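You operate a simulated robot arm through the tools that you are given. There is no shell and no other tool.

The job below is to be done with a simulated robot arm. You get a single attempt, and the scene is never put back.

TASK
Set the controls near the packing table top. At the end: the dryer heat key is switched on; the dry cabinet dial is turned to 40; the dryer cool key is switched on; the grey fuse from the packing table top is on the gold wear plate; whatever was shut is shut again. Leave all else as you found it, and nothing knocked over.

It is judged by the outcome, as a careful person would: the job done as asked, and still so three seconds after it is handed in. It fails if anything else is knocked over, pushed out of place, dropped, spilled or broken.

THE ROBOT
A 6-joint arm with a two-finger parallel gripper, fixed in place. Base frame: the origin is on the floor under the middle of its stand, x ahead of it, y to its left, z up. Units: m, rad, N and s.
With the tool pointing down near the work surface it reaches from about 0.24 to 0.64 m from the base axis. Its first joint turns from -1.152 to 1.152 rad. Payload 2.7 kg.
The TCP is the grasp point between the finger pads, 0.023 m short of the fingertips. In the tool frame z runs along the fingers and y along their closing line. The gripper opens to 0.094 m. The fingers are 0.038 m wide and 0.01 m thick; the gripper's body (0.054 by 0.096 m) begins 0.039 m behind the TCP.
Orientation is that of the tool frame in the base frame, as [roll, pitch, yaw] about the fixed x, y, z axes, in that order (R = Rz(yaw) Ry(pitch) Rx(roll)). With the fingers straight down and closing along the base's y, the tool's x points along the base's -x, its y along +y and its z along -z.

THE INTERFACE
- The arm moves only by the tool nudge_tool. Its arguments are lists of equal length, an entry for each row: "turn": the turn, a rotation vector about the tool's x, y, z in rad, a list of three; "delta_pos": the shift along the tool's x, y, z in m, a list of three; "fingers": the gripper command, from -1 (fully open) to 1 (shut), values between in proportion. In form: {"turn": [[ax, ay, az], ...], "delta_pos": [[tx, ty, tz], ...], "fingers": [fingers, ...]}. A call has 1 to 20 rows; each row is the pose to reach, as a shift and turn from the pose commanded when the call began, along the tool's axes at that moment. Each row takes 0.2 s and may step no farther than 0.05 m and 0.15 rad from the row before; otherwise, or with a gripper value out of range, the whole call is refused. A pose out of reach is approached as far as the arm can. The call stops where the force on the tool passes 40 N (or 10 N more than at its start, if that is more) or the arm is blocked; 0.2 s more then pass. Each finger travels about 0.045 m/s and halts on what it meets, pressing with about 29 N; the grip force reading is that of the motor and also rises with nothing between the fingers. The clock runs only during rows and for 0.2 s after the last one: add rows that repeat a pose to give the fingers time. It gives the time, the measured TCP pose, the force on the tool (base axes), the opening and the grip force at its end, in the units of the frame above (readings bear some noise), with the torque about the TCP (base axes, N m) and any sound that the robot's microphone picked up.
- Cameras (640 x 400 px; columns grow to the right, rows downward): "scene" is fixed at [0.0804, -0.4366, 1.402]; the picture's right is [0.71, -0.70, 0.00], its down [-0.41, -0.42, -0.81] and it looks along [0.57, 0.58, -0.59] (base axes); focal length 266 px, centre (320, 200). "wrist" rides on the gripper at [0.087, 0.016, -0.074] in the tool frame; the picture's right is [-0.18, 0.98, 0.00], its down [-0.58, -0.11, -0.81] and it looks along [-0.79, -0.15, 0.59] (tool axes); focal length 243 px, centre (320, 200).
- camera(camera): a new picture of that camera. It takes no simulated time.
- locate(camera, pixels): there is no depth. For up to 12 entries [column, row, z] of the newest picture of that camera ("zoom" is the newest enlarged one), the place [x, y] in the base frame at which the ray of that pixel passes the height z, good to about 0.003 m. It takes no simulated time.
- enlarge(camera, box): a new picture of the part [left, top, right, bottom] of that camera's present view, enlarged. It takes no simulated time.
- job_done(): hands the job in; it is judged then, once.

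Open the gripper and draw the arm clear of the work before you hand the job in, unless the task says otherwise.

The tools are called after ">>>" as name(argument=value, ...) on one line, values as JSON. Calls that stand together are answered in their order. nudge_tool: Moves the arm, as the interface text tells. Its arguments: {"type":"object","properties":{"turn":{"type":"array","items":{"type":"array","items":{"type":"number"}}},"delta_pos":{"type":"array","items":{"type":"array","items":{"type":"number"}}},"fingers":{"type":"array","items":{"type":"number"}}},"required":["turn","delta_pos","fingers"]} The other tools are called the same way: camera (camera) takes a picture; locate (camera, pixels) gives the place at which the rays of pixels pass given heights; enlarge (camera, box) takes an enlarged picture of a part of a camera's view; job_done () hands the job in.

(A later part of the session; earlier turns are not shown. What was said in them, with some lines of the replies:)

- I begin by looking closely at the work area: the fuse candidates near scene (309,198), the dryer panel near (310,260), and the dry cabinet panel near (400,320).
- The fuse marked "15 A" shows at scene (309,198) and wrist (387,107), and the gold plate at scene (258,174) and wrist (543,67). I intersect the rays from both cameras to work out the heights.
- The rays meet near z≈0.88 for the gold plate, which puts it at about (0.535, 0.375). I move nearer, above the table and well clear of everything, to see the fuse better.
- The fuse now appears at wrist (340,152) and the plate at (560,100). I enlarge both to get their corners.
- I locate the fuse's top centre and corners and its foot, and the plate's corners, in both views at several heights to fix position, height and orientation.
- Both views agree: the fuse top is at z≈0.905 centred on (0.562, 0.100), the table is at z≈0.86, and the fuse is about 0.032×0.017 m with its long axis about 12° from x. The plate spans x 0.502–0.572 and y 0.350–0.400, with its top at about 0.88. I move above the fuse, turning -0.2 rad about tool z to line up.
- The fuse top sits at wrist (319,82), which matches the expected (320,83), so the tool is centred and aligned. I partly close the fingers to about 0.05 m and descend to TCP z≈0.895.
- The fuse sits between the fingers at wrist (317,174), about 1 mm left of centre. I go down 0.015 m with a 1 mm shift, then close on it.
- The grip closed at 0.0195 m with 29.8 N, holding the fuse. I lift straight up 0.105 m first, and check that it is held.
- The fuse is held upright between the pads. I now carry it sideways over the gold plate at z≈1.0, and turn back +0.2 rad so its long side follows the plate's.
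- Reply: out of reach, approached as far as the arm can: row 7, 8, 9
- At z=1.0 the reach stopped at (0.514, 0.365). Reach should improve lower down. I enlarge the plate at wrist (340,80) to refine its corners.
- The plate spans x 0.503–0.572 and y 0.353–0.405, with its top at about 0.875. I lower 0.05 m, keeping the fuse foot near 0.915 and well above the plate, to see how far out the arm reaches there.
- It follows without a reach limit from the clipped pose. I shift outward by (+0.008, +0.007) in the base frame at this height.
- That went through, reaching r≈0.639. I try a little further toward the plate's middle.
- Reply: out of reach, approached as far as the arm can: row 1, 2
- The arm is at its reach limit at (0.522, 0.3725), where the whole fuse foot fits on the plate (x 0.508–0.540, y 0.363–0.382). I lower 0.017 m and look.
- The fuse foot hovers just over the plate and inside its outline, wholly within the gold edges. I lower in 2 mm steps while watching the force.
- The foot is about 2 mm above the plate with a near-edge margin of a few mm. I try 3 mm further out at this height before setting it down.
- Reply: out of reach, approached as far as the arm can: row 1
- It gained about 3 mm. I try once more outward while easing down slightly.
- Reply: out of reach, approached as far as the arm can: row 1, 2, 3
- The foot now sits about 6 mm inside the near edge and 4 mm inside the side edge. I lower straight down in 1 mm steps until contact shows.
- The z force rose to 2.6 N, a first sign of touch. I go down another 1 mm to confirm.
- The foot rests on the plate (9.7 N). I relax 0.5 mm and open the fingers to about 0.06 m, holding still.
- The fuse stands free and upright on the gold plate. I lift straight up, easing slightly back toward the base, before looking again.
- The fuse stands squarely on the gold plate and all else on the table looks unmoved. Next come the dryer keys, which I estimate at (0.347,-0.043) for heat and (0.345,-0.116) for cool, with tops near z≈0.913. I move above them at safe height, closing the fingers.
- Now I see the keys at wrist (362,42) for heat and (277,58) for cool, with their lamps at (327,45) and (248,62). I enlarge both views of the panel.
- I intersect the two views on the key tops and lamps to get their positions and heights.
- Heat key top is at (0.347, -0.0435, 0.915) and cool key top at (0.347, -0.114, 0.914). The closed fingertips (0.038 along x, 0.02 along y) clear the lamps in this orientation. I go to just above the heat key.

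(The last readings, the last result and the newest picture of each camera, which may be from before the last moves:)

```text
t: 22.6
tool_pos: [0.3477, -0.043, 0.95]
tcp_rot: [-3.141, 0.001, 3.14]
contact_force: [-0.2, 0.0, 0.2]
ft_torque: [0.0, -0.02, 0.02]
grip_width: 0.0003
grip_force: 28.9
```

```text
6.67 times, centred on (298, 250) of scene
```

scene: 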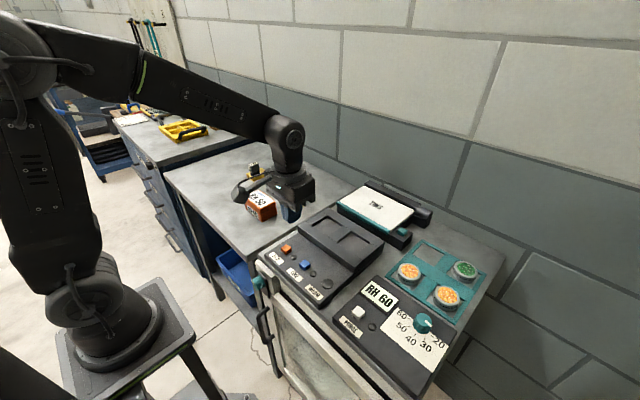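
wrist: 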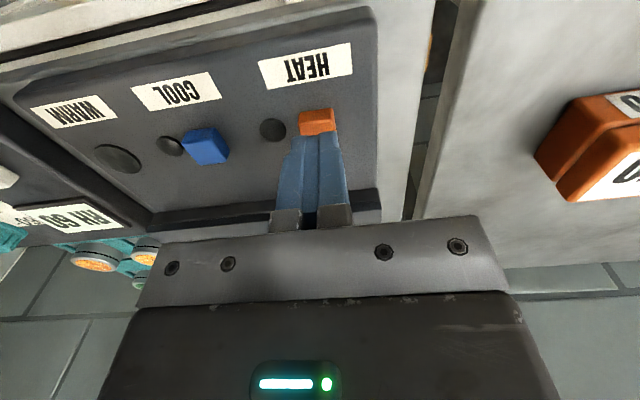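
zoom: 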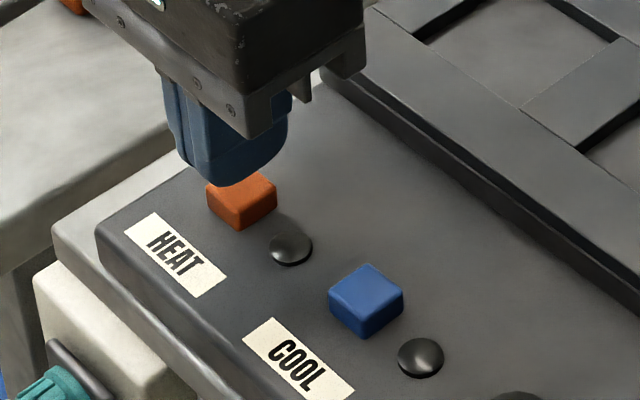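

The fingertips are over the heat key. I press down gradually, to about 3 mm of press, and watch for a click or the lamp.

>>> nudge_tool(turn=[[0, 0, 0], [0, 0, 0], [0, 0, 0], [0, 0, 0]], delta_pos=[[0, 0, 0.006], [0, 0, 0.011], [0, 0, 0.013], [0, 0, 0.015]], fingers=[1, 1, 1, 1])

>>> enlarge(camera="scene", box=[250, 220, 346, 280])

```text
t: 23.6
tool_pos: [0.3479, -0.0446, 0.9348]
tcp_rot: [-3.141, 0.003, 3.139]
contact_force: [0.0, -0.6, 2.0]
ft_torque: [-0.01, 0.0, -0.02]
grip_width: 0.0
grip_force: 29.1
heard: click
```

```text
6.67 times, centred on (298, 250) of scene
```

zoom: 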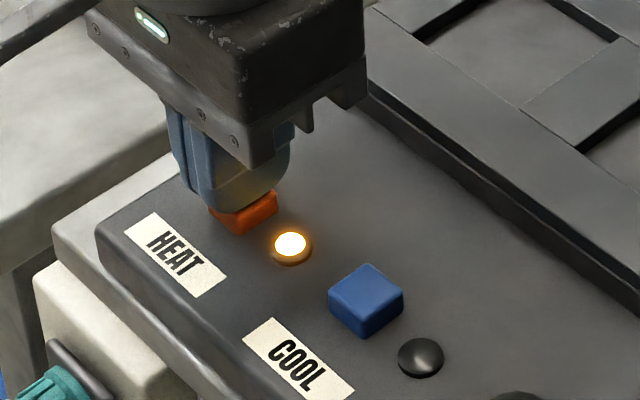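

A click sounded and the heat lamp lit. I lift off straight up and check that it stays lit.

>>> nudge_tool(turn=[[0, 0, 0], [0, 0, 0], [0, 0, 0]], delta_pos=[[0, 0, -0.01], [0, 0, -0.03], [0, 0, -0.04]], fingers=[1, 1, 1])

>>> enlarge(camera="scene", box=[250, 220, 410, 320])

```text
t: 24.4
tool_pos: [0.348, -0.0442, 0.9746]
tcp_rot: [3.141, 0.0, 3.14]
contact_force: [-0.6, -0.2, -0.5]
ft_torque: [0.0, -0.01, 0.0]
grip_width: 0.0001
grip_force: 29.2
```

```text
4.00 times, centred on (330, 270) of scene
```

zoom: 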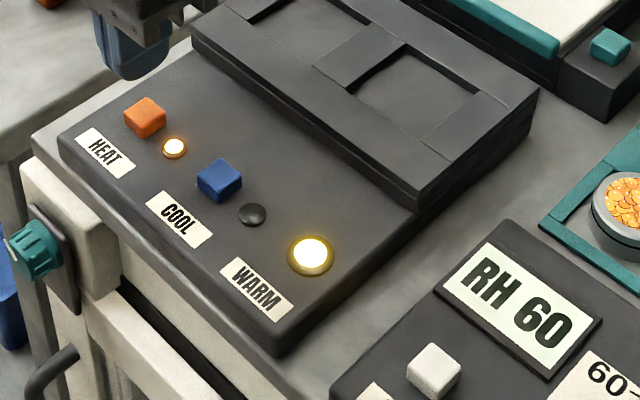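

The heat lamp stays lit and the WARM lamp is lit as well. I move over to the cool key and press it the same way.

>>> nudge_tool(turn=[[0, 0, 0], [0, 0, 0], [0, 0, 0], [0, 0, 0]], delta_pos=[[0, -0.035, 0], [0.0005, -0.0705, 0], [0.0005, -0.0705, 0.02], [0.0005, -0.0705, 0.025]], fingers=[1, 1, 1, 1])

>>> camera(camera="wrist")

>>> enlarge(camera="scene", box=[260, 220, 356, 280])

```text
t: 25.4
tool_pos: [0.3479, -0.1154, 0.9501]
tcp_rot: [3.141, 0.002, 3.139]
contact_force: [0.2, -0.4, -0.2]
ft_torque: [0.0, -0.01, 0.02]
grip_width: 0.0003
grip_force: 29.2
```

```text
taken
```

wrist: 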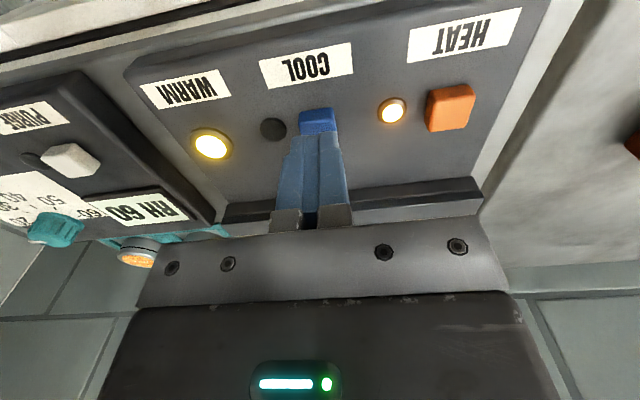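

```text
6.67 times, centred on (308, 250) of scene
```

zoom: 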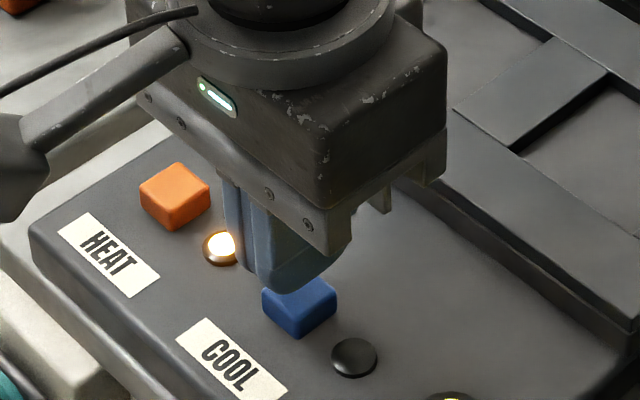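

The fingertips are centred over the blue key at wrist (317,120), with the heat and WARM lamps still lit. I press the cool key.

>>> nudge_tool(turn=[[0, 0, 0], [0, 0, 0], [0, 0, 0], [0, 0, 0]], delta_pos=[[0, 0, 0.006], [0, 0, 0.011], [0, 0, 0.013], [0, 0, 0.015]], fingers=[1, 1, 1, 1])

>>> camera(camera="wrist")

```text
t: 26.4
tool_pos: [0.3475, -0.114, 0.9345]
tcp_rot: [3.141, 0.0, 3.14]
contact_force: [0.1, -0.3, 2.0]
ft_torque: [0.06, -0.01, 0.01]
grip_width: 0.0
grip_force: 28.8
heard: click
```

```text
taken
```

wrist: 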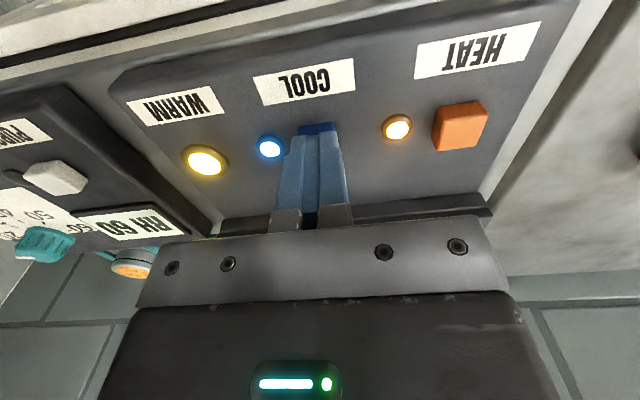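

A click sounded and the blue lamp lit, and heat is still lit. I lift off and move up toward the cabinet dial for a closer look.

>>> nudge_tool(turn=[[0, 0, 0], [0, 0, 0], [0, 0, 0], [0, 0, 0], [0, 0, 0], [0, 0, 0], [0, 0, 0], [0, 0, 0], [0, 0, 0], [0, 0, 0]], delta_pos=[[0, 0, -0.01], [0, 0, -0.04], [0, 0, -0.08], [0, -0.01, -0.12], [0, -0.05, -0.13], [0, -0.1, -0.13], [0, -0.15, -0.13], [-0.01, -0.19, -0.13], [-0.02, -0.23, -0.13], [-0.025, -0.255, -0.13]], fingers=[1, 1, 1, 1, 1, 0.8, 0.5, 0.2, 0, 0])

>>> camera(camera="wrist")

>>> camera(camera="scene")

```text
t: 28.6
tool_pos: [0.3713, -0.3687, 1.0635]
tcp_rot: [-3.141, -0.001, 3.141]
contact_force: [0.1, -0.1, -0.1]
ft_torque: [0.04, 0.0, -0.03]
grip_width: 0.047
grip_force: 0.0
```

```text
taken
```

wrist: 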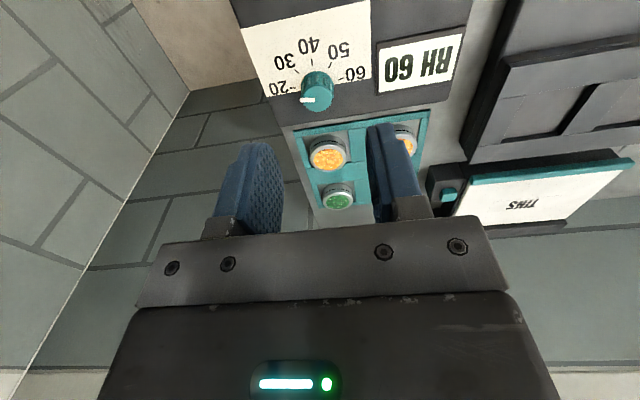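

```text
taken
```

scene: 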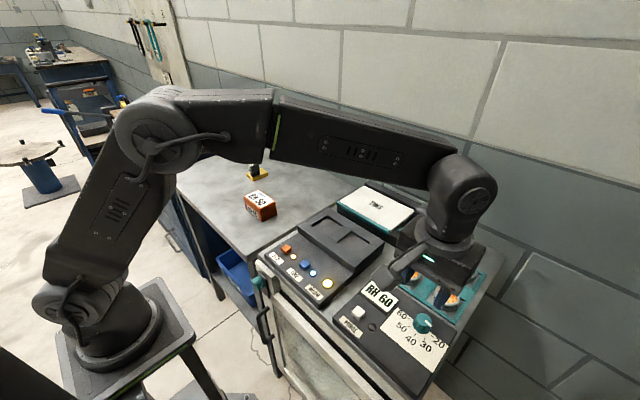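

Both dryer lamps and WARM are lit in the scene view. The dial appears at wrist (318,88) and scene (423,321). I enlarge both for its geometry.

>>> enlarge(camera="wrist", box=[240, 20, 400, 120])

>>> enlarge(camera="scene", box=[375, 290, 471, 350])

```text
4.00 times, centred on (320, 70) of wrist
```

zoom: 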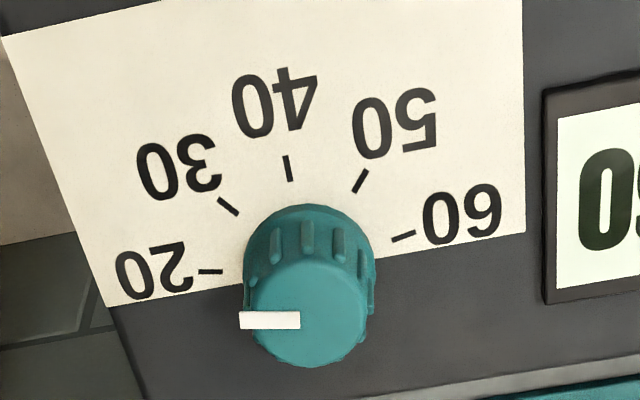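

```text
6.67 times, centred on (423, 320) of scene
```

zoom: 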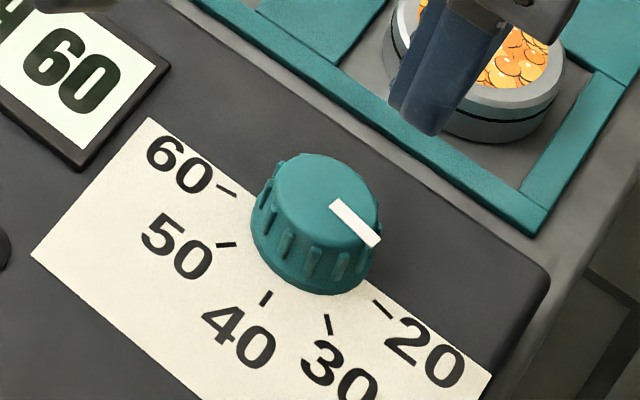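

I locate the dial ticks, at panel level, and the knob's top centre in both views to get the axis and the tick angles.

>>> locate(camera="wrist", pixels=[[293, 87.75, 0.895], [297.25, 71.5, 0.895], [312.25, 62, 0.895], [330, 65, 0.895], [340.75, 79, 0.895], [317, 98.75, 0.92], [317, 98.75, 0.93], [317.25, 87, 0.895], [301.8, 99, 0.92], [315, 100, 0.92], [312.25, 62, 0.905], [293, 87.75, 0.905]])

>>> locate(camera="scene", pixels=[[432.4, 336.3, 0.895], [424.05, 338.6, 0.895], [414.75, 334.7, 0.895], [408.75, 326.75, 0.895], [408.9, 318.35, 0.895], [423.3, 320.45, 0.92], [423.3, 320.45, 0.93], [425.6, 320.8, 0.92], [431, 326, 0.92], [414.75, 334.7, 0.905], [432.4, 336.3, 0.905]])

```text
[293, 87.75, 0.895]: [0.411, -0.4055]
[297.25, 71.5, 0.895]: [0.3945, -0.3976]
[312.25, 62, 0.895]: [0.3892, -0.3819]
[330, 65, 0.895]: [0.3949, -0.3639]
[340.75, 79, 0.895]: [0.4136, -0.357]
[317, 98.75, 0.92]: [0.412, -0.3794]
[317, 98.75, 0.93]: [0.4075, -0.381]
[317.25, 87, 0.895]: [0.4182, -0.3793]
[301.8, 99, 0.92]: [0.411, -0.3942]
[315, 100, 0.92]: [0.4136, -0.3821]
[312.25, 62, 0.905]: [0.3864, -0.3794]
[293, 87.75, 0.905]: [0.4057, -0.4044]
```

```text
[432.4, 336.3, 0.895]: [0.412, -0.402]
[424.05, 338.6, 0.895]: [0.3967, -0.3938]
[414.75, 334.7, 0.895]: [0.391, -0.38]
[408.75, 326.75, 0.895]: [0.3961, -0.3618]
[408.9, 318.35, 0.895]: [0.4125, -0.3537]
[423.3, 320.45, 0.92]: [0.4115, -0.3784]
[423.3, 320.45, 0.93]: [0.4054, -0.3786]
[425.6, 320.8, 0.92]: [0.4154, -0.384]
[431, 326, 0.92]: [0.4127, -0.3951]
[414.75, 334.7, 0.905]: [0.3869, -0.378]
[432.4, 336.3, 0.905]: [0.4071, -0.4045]
```

The ticks fit a circle centred at about (0.412, -0.379), with 20 toward -y, 40 toward -x and 60 toward +y. The panel is at z≈0.897 and the knob top at about 0.92, roughly 0.026 m across. From 20 to 40 is about 90° clockwise seen from above (+ about tool z). I move above the knob.

>>> nudge_tool(turn=[[0, 0, 0], [0, 0, 0], [0, 0, 0], [0, 0, 0], [0, 0, 0]], delta_pos=[[-0.02, -0.005, 0.02], [-0.0407, -0.0105, 0.045], [-0.0407, -0.0105, 0.075], [-0.0407, -0.0105, 0.1], [-0.0407, -0.0105, 0.1]], fingers=[-0.1, -0.1, -0.1, -0.1, -0.1])

>>> camera(camera="wrist")

>>> enlarge(camera="scene", box=[365, 270, 477, 340])

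```text
t: 29.8
tool_pos: [0.4128, -0.3798, 0.965]
tcp_rot: [3.141, -0.001, 3.14]
contact_force: [1.0, -0.2, 0.8]
ft_torque: [0.0, 0.01, 0.0]
grip_width: 0.0514
grip_force: 0.0
```

```text
taken
```

wrist: 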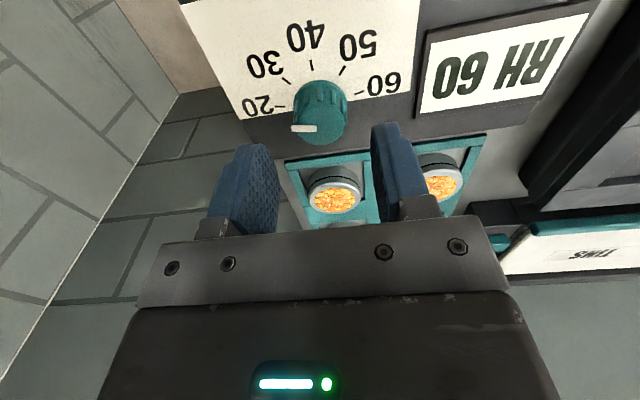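

```text
5.71 times, centred on (421, 305) of scene
```

zoom: 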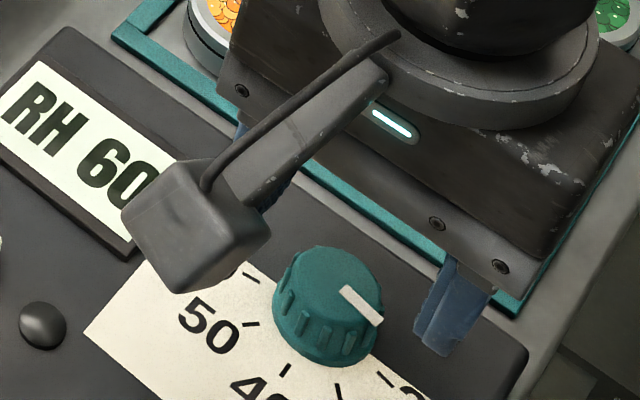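

The knob top appears at wrist (320,124), exactly where the TCP axis should meet it. I check the nearby tins and the RH display edge for finger clearance.

>>> locate(camera="wrist", pixels=[[335, 168, 0.9], [335, 168, 0.88], [440, 155, 0.9], [420, 110, 0.905], [428, 32, 0.905], [320, 124, 0.92], [305, 128, 0.92]])

>>> enlarge(camera="wrist", box=[220, 50, 420, 175])

```text
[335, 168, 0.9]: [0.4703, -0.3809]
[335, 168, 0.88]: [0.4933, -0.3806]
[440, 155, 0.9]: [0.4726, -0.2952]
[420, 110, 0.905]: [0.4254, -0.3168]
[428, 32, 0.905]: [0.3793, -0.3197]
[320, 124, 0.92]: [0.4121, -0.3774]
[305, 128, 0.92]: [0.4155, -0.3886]
```

```text
3.20 times, centred on (320, 112) of wrist
```

zoom: 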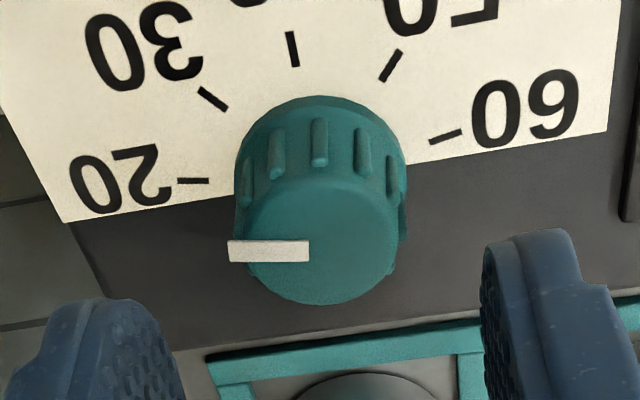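

Tins are at x>0.47 and the RH display at y>-0.32, so the fingers' sweep is clear. The white pointer overhangs the knob's -y side, so I turn the tool -45° first, so that the pads meet the ribs instead of the pointer.

>>> nudge_tool(turn=[[0, 0, -0.13], [0, 0, -0.26], [0, 0, -0.39], [0, 0, -0.52], [0, 0, -0.65], [0, 0, -0.785], [0, 0, -0.785]], delta_pos=[[0, 0, 0], [0, 0, 0], [0, 0, 0], [0, 0, 0], [0, 0, 0], [0, 0, 0], [0, 0, 0]], fingers=[-0.1, -0.1, -0.1, -0.1, -0.1, -0.1, -0.1])

>>> camera(camera="wrist")

>>> enlarge(camera="scene", box=[365, 270, 477, 340])

```text
t: 31.4
tool_pos: [0.4129, -0.3801, 0.964]
tcp_rot: [-3.141, 0.0, -2.357]
contact_force: [-0.5, 0.9, 0.3]
ft_torque: [0.02, 0.03, -0.01]
grip_width: 0.0516
grip_force: 0.1
```

```text
taken
```

wrist: 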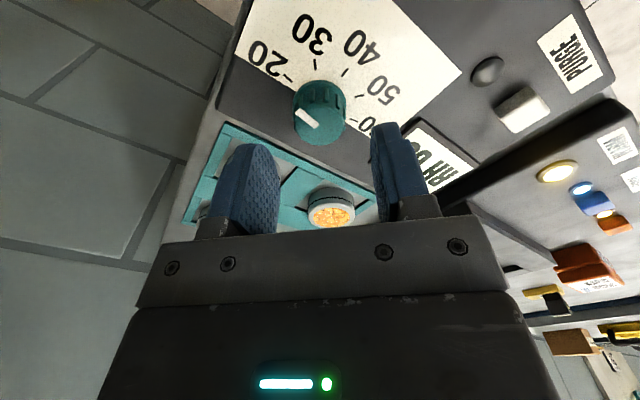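

```text
5.71 times, centred on (421, 305) of scene
```

zoom: 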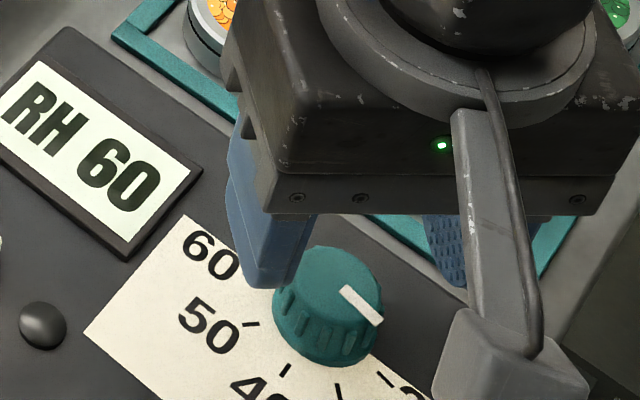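

The knob stays centred at wrist (320,124). I descend 0.039 m so the fingertips are about 5 mm above the panel, then close on the knob.

>>> nudge_tool(turn=[[0, 0, 0], [0, 0, 0], [0, 0, 0], [0, 0, 0], [0, 0, 0], [0, 0, 0], [0, 0, 0], [0, 0, 0]], delta_pos=[[0, 0, 0.015], [0, 0, 0.03], [0, 0, 0.039], [0, 0, 0.039], [0, 0, 0.039], [0, 0, 0.039], [0, 0, 0.039], [0, 0, 0.039]], fingers=[-0.1, -0.1, -0.1, 0.2, 0.5, 1, 1, 1])

>>> camera(camera="wrist")

>>> enlarge(camera="scene", box=[365, 280, 477, 350])

```text
t: 33.2
tool_pos: [0.4121, -0.3811, 0.9255]
tcp_rot: [-3.139, 0.0, -2.358]
contact_force: [3.9, -4.5, -2.2]
ft_torque: [0.33, 0.21, -0.01]
grip_width: 0.0295
grip_force: 44.8
```

```text
taken
```

wrist: 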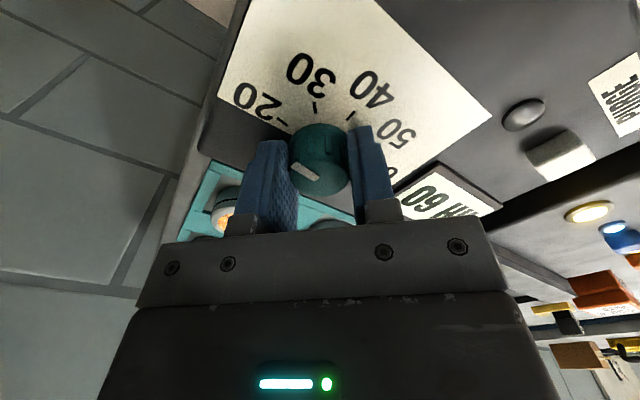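

```text
5.71 times, centred on (421, 315) of scene
```

zoom: 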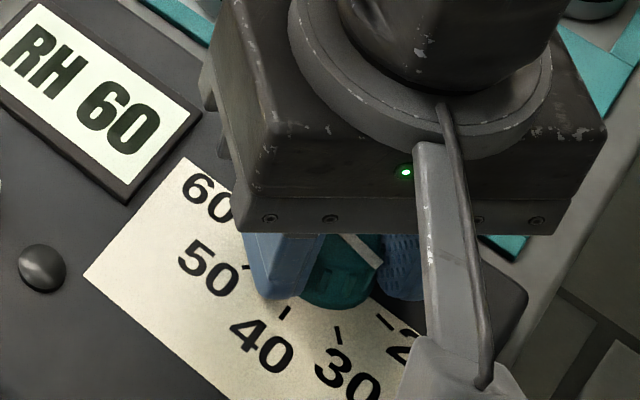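

The pads hold the knob at 0.0295 m with a small 6 N side force. I shift 0.7 mm to ease that, and turn clockwise by the first 45°.

>>> nudge_tool(turn=[[0, 0, 0.1], [0, 0, 0.22], [0, 0, 0.34], [0, 0, 0.46], [0, 0, 0.58], [0, 0, 0.7], [0, 0, 0.785]], delta_pos=[[0, -0.0005, 0], [0, -0.0007, 0], [0, -0.0007, 0], [0, -0.0007, 0], [0, -0.0007, 0], [0, -0.0007, 0], [0, -0.0007, 0]], fingers=[1, 1, 1, 1, 1, 1, 1])

>>> camera(camera="wrist")

>>> enlarge(camera="wrist", box=[240, 70, 400, 220])

```text
t: 34.8
tool_pos: [0.4123, -0.3812, 0.9256]
tcp_rot: [3.141, -0.001, 3.139]
contact_force: [-9.8, 5.7, -0.3]
ft_torque: [-0.23, -0.37, -0.04]
grip_width: 0.0293
grip_force: 44.9
```

```text
taken
```

wrist: 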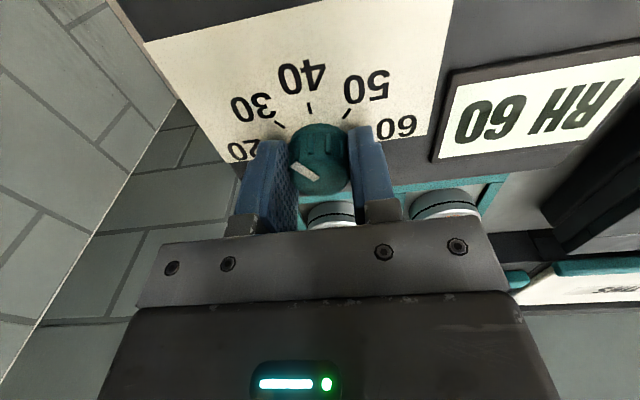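

```text
2.67 times, centred on (320, 145) of wrist
```

zoom: 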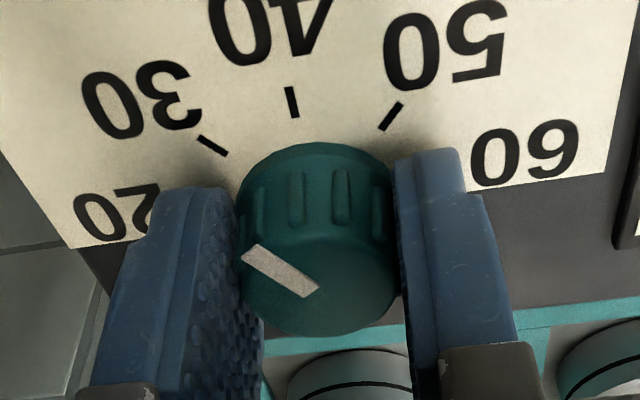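

The knob has followed to 30. The side force reversed to about 11 N, so I back off 0.4 mm and turn the second 45°.

>>> nudge_tool(turn=[[0, 0, 0.1], [0, 0, 0.22], [0, 0, 0.34], [0, 0, 0.46], [0, 0, 0.58], [0, 0, 0.7], [0, 0, 0.785], [0, 0, 0.785]], delta_pos=[[0.0004, 0.0003, 0], [0.0004, 0.0003, 0], [0.0004, 0.0003, 0], [0.0004, 0.0003, 0], [0.0004, 0.0003, 0], [0.0004, 0.0003, 0], [0.0004, 0.0003, 0], [0.0004, 0.0003, 0]], fingers=[1, 1, 1, 1, 1, 1, 1, 1])

>>> camera(camera="wrist")

>>> enlarge(camera="wrist", box=[240, 70, 400, 220])

>>> enlarge(camera="scene", box=[365, 280, 477, 350])

```text
t: 36.6
tool_pos: [0.4136, -0.3797, 0.9246]
tcp_rot: [3.141, 0.001, 2.352]
contact_force: [-8.4, 3.8, -6.8]
ft_torque: [-0.81, -0.15, -0.02]
grip_width: 0.0295
grip_force: 45.0
```

```text
taken
```

wrist: 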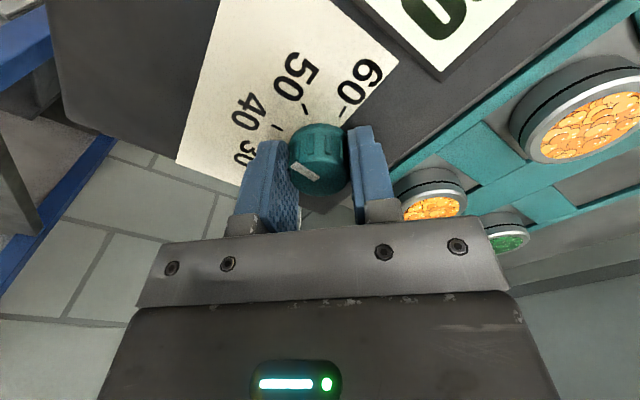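

```text
2.67 times, centred on (320, 145) of wrist
```

zoom: 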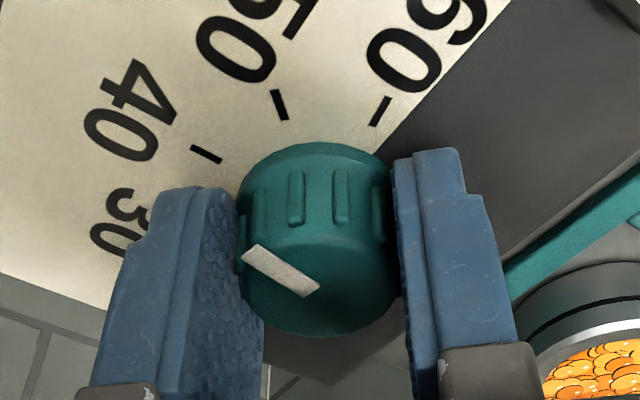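

```text
5.71 times, centred on (421, 315) of scene
```

zoom: 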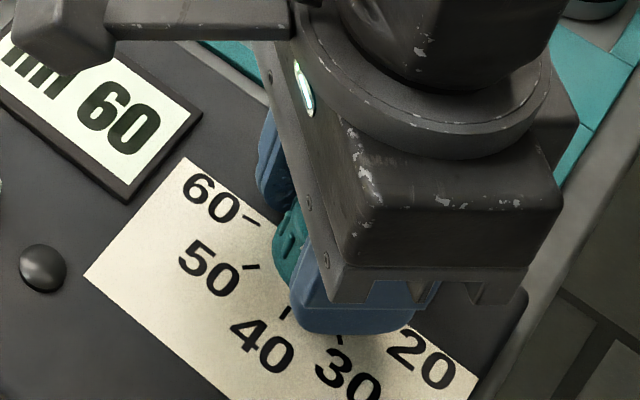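

The pointer now faces the 40 tick as seen in the wrist view. I open the fingers and rise straight up to inspect.

>>> nudge_tool(turn=[[0, 0, 0], [0, 0, 0], [0, 0, 0], [0, 0, 0], [0, 0, 0], [0, 0, 0], [0, 0, 0]], delta_pos=[[0, 0, 0], [0, 0, 0], [0, 0, 0], [0, 0, -0.02], [0, 0, -0.05], [0, 0, -0.09], [0, 0, -0.11]], fingers=[0.1, -0.1, -0.1, -0.1, -0.1, -0.1, -0.1])

>>> camera(camera="wrist")

>>> camera(camera="scene")

```text
t: 38.2
tool_pos: [0.4122, -0.379, 1.0365]
tcp_rot: [-3.14, 0.0, 2.358]
contact_force: [0.5, -0.1, -1.3]
ft_torque: [0.01, 0.02, 0.03]
grip_width: 0.0517
grip_force: 0.1
```

```text
taken
```

wrist: 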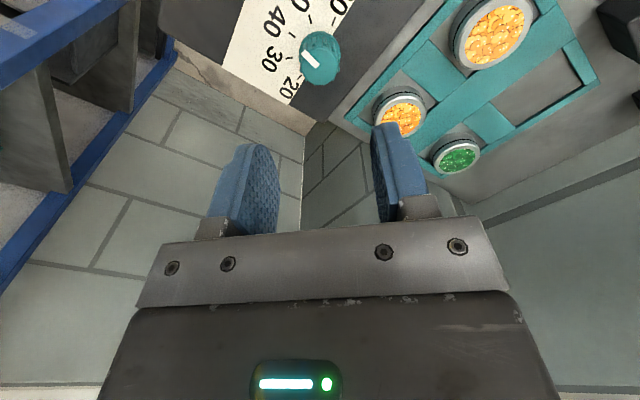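

```text
taken
```

scene: 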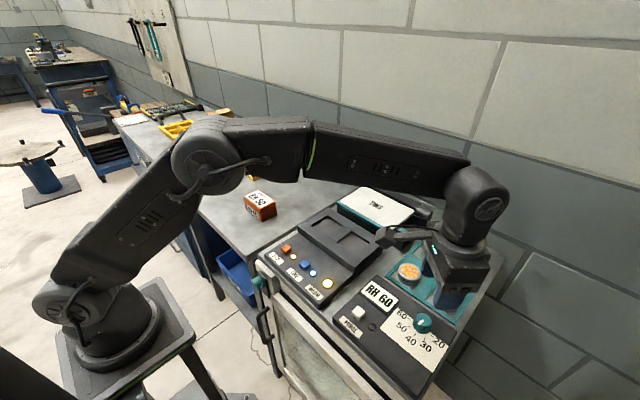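

I enlarge both views of the dial to judge whether the pointer lines up exactly with the 40 tick.

>>> enlarge(camera="scene", box=[383, 295, 463, 345])

>>> enlarge(camera="wrist", box=[240, 0, 400, 100])

```text
8.00 times, centred on (423, 320) of scene
```

zoom: 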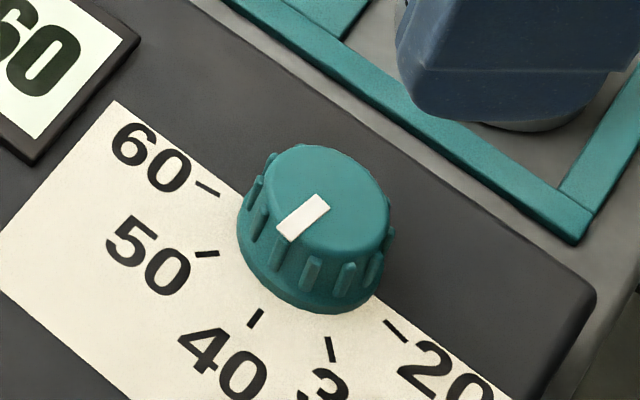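

```text
4.00 times, centred on (320, 50) of wrist
```

zoom: 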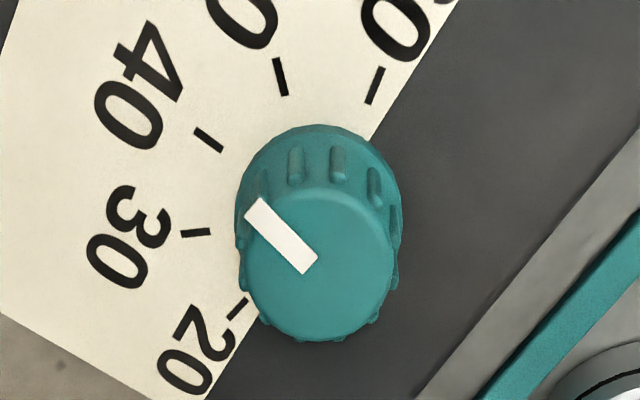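

I compute the pointer direction (ends at z≈0.921) and the 40 tick direction (ends at z≈0.897) from both pictures.

>>> locate(camera="zoom", pixels=[[255, 208, 0.921], [309, 263, 0.921], [197, 131, 0.897], [221, 150, 0.897], [278, 58, 0.897], [286, 94, 0.897], [183, 234, 0.897], [210, 231, 0.897], [382, 68, 0.897], [370, 103, 0.897], [228, 319, 0.897], [246, 300, 0.897]])

>>> locate(camera="scene", pixels=[[423.25, 320.4, 0.921], [418.5, 324.1, 0.921], [415.75, 333.75, 0.897], [414.25, 335.9, 0.897], [405.7, 326.7, 0.897], [410, 326.5, 0.897], [405.8, 317.9, 0.897], [410, 319.4, 0.897], [429, 335.3, 0.897], [433, 337.5, 0.897], [424.1, 337.2, 0.897], [424.6, 340, 0.897]])

```text
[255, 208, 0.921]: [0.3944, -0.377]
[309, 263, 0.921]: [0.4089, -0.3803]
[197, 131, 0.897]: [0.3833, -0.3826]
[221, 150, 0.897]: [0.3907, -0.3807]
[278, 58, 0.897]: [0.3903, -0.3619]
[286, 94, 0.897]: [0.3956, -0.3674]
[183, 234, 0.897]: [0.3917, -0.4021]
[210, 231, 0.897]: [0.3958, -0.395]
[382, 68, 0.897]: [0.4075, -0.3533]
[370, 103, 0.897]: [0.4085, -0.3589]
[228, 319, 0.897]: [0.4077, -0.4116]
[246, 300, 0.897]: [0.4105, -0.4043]
```

```text
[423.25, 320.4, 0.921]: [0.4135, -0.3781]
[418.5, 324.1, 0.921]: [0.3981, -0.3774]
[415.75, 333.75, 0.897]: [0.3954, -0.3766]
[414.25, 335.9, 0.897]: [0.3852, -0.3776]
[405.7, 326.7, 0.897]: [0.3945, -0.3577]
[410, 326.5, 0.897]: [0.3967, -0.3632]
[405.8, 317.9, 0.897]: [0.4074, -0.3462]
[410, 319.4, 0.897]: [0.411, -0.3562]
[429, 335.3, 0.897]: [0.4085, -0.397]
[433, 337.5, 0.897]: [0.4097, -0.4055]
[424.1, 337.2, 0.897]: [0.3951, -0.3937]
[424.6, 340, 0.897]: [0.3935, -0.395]
```

Working out the ray geometry, the ticks are spaced 40° (20 at -100°, 40 at 180°, 60 at 100°). The pointer started at -100° and is now at about 169.5°, so it overshot 40 by about 10.5°. I go back down, regrip the knob, and will turn it back by that amount.

>>> nudge_tool(turn=[[0, 0, 0], [0, 0, 0], [0, 0, 0], [0, 0, 0], [0, 0, 0], [0, 0, 0], [0, 0, 0], [0, 0, 0], [0, 0, 0]], delta_pos=[[0.00035, 0, 0.035], [0.00035, 0, 0.07], [0.00035, 0, 0.095], [0.00035, 0, 0.11], [0.00035, 0, 0.11], [0.00035, 0, 0.11], [0.00035, 0, 0.11], [0.00035, 0, 0.11], [0.00035, 0, 0.11]], fingers=[-0.1, -0.1, -0.1, -0.1, 0.1, 0.3, 0.5, 1, 1])

>>> enlarge(camera="wrist", box=[240, 70, 400, 220])

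```text
t: 40.2
tool_pos: [0.4121, -0.3797, 0.9263]
tcp_rot: [3.141, -0.001, 2.355]
contact_force: [-3.7, -4.6, -3.8]
ft_torque: [-0.04, -0.67, 0.01]
grip_width: 0.0298
grip_force: 44.7
```

```text
2.67 times, centred on (320, 145) of wrist
```

zoom: 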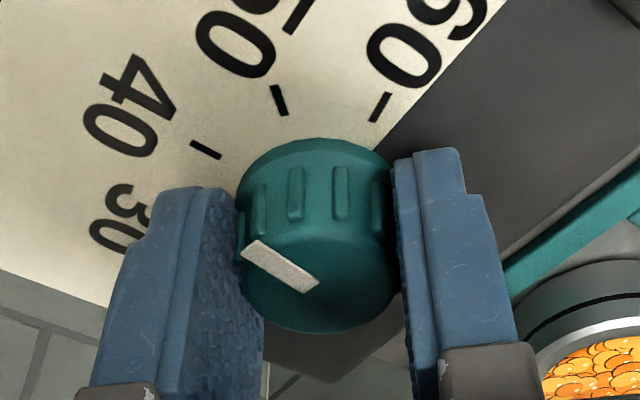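

The knob is regripped with the pointer unmoved. I turn it back by 0.185 rad (counterclockwise from above), then open and rise.

>>> nudge_tool(turn=[[0, 0, -0.06], [0, 0, -0.12], [0, 0, -0.185], [0, 0, -0.185], [0, 0, -0.185]], delta_pos=[[0, 0, 0], [0, 0, 0], [0, 0, 0], [0, 0, 0], [0, 0, 0]], fingers=[1, 1, 1, 1, 1])

>>> enlarge(camera="wrist", box=[240, 70, 400, 220])

```text
t: 41.4
tool_pos: [0.4132, -0.38, 0.926]
tcp_rot: [-3.141, 0.003, 2.54]
contact_force: [3.9, -10.4, -0.7]
ft_torque: [0.85, 0.73, -0.01]
grip_width: 0.0296
grip_force: 45.3
```

```text
2.67 times, centred on (320, 145) of wrist
```

zoom: 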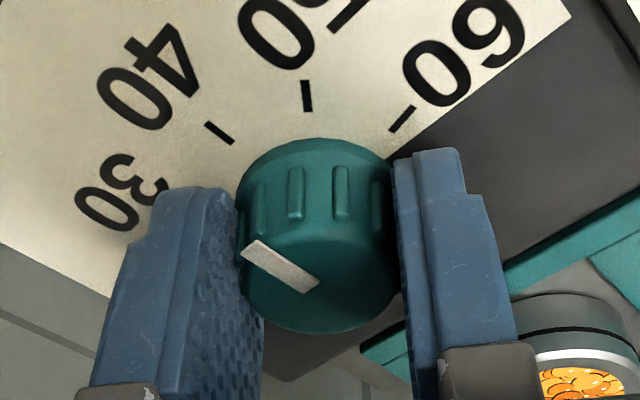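

The tool turned to yaw 2.54 with the knob moving along with it. I open the fingers and rise straight up to check against the 40 tick.

>>> nudge_tool(turn=[[0, 0, 0], [0, 0, 0], [0, 0, 0], [0, 0, 0], [0, 0, 0], [0, 0, 0], [0, 0, 0]], delta_pos=[[0, 0, 0], [0, 0, 0], [0, 0, 0], [0, 0, -0.02], [0, 0, -0.05], [0, 0, -0.09], [0, 0, -0.11]], fingers=[0.1, -0.1, -0.1, -0.1, -0.1, -0.1, -0.1])

>>> enlarge(camera="wrist", box=[240, 0, 400, 100])

>>> enlarge(camera="scene", box=[391, 300, 455, 340])

```text
t: 43.0
tool_pos: [0.4126, -0.3786, 1.0372]
tcp_rot: [3.14, 0.0, 2.541]
contact_force: [-0.6, 0.5, -0.5]
ft_torque: [-0.03, -0.02, -0.02]
grip_width: 0.0517
grip_force: 0.0
```

```text
4.00 times, centred on (320, 50) of wrist
```

zoom: 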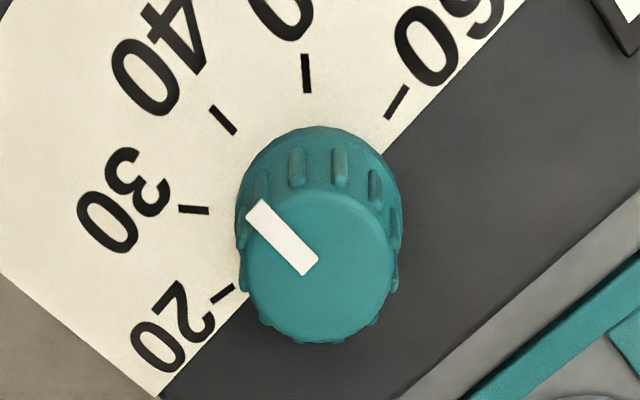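

```text
10.00 times, centred on (423, 320) of scene
```

zoom: 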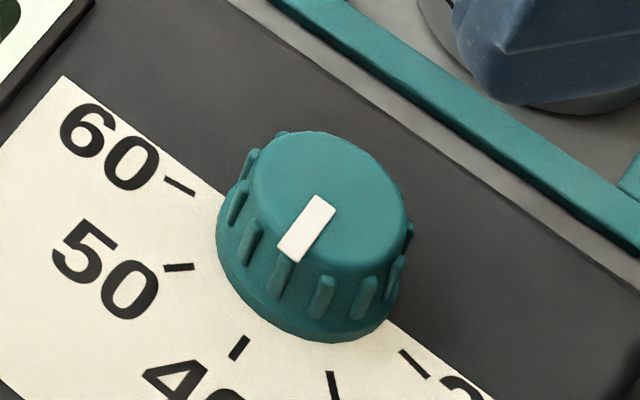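

Pointer and 40 tick now agree within 1–2° in both views (about 180°). I rise and draw the arm back near its starting place, gripper open, then check everything.

>>> nudge_tool(turn=[[0, 0, 0], [0, 0, 0], [0, 0, 0], [0, 0, 0], [0, 0, -0.06], [0, 0, -0.12], [0, 0, -0.18], [0, 0, -0.24], [0, 0, -0.3], [0, 0, -0.36], [0, 0, -0.42], [0, 0, -0.48], [0, 0, -0.54], [0, 0, -0.6]], delta_pos=[[0, 0, -0.05], [0, 0, -0.1], [0, 0, -0.15], [0, 0, -0.2], [0.0277, 0.0271, -0.21], [0.0553, 0.0542, -0.21], [0.083, 0.0813, -0.21], [0.1106, 0.1084, -0.21], [0.1383, 0.1355, -0.21], [0.166, 0.1626, -0.21], [0.1936, 0.1898, -0.21], [0.2213, 0.2169, -0.21], [0.249, 0.244, -0.21], [0.2766, 0.2711, -0.21]], fingers=[-0.1, -0.1, -0.5, -1, -1, -1, -1, -1, -1, -1, -1, -1, -1, -1])

>>> camera(camera="scene")

>>> camera(camera="wrist")

>>> enlarge(camera="scene", box=[250, 220, 490, 370])

>>> enlarge(camera="scene", box=[220, 150, 350, 230])

```text
t: 46.0
tool_pos: [0.3381, -0.0008, 1.2456]
tcp_rot: [3.141, 0.001, -3.141]
contact_force: [-1.0, 0.9, -0.4]
ft_torque: [-0.03, 0.02, -0.03]
grip_width: 0.0941
grip_force: 0.2
out of reach, approached as far as the arm can: row 4
```

```text
taken
```

scene: 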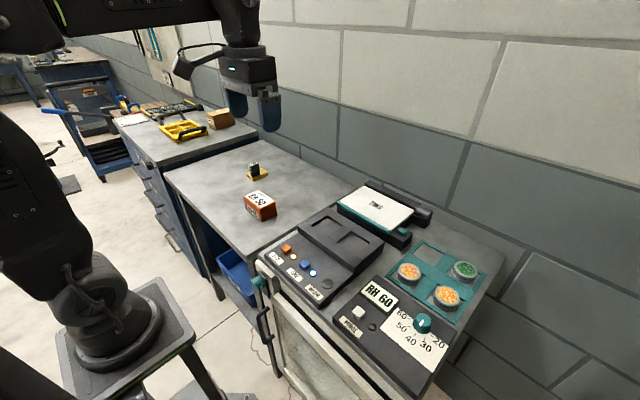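

```text
taken
```

wrist: 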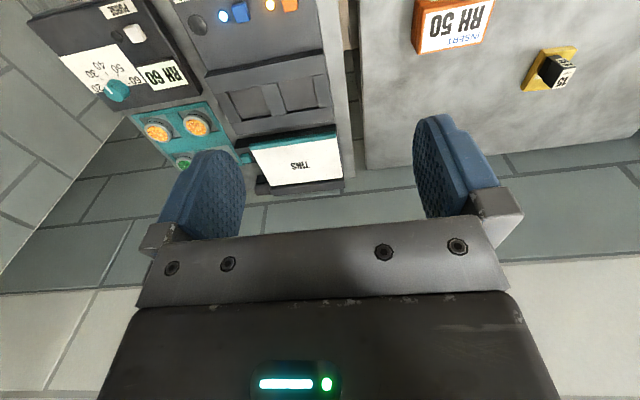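

```text
2.67 times, centred on (370, 295) of scene
```

zoom: 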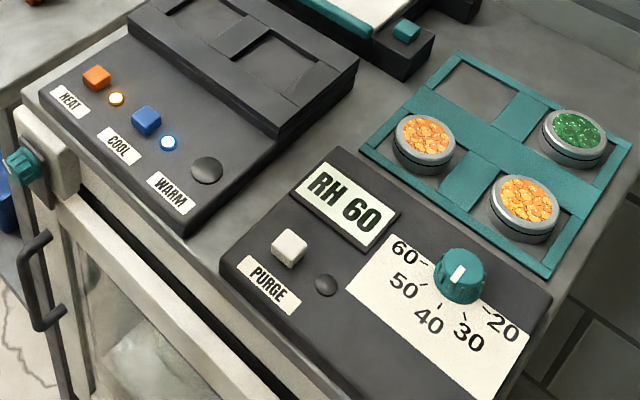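

```text
4.92 times, centred on (285, 190) of scene
```

zoom: 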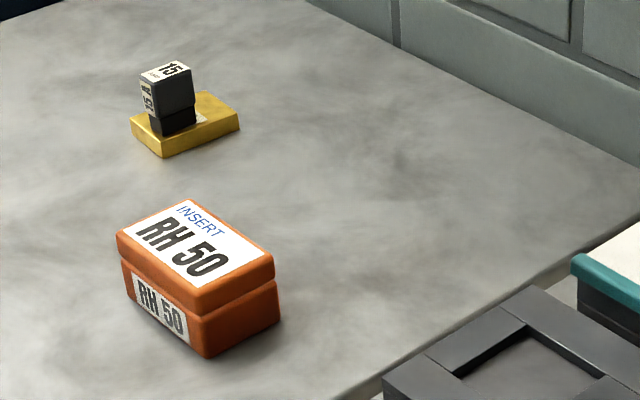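

Final check: the heat and cool lamps are both lit, and the dial pointer is on the 40 tick. The fuse stands upright on the gold plate, the tins lid and cabinet door are shut as before, and nothing else has moved. The arm is clear with the gripper open, so I hand in the job.

>>> job_done()

```text
The job is handed in.
```

The job is handed in, and every item you asked for is done. I haven't seen the judging result.

- **Dryer keys:** heat and cool are both switched on. Each clicked when pressed, and both key lamps were still lit in the last picture. The WARM lamp came on after heat was pressed and was off again by the end; I didn't touch it.
- **Dry cabinet dial:** it is set to 40. I first turned it about 10° too far, then turned it back. The pointer now lines up with the 40 tick within 1–2°.
- **Grey fuse:** it stands upright and fully on the gold wear plate. It sits toward the near edge, about 6 mm in, because the arm could not reach any farther.
- **Everything else:** I didn't open anything, so the tins lid and cabinet door are still shut. Nothing else looked moved in the final pictures.

The arm is back near its starting position with the gripper open.
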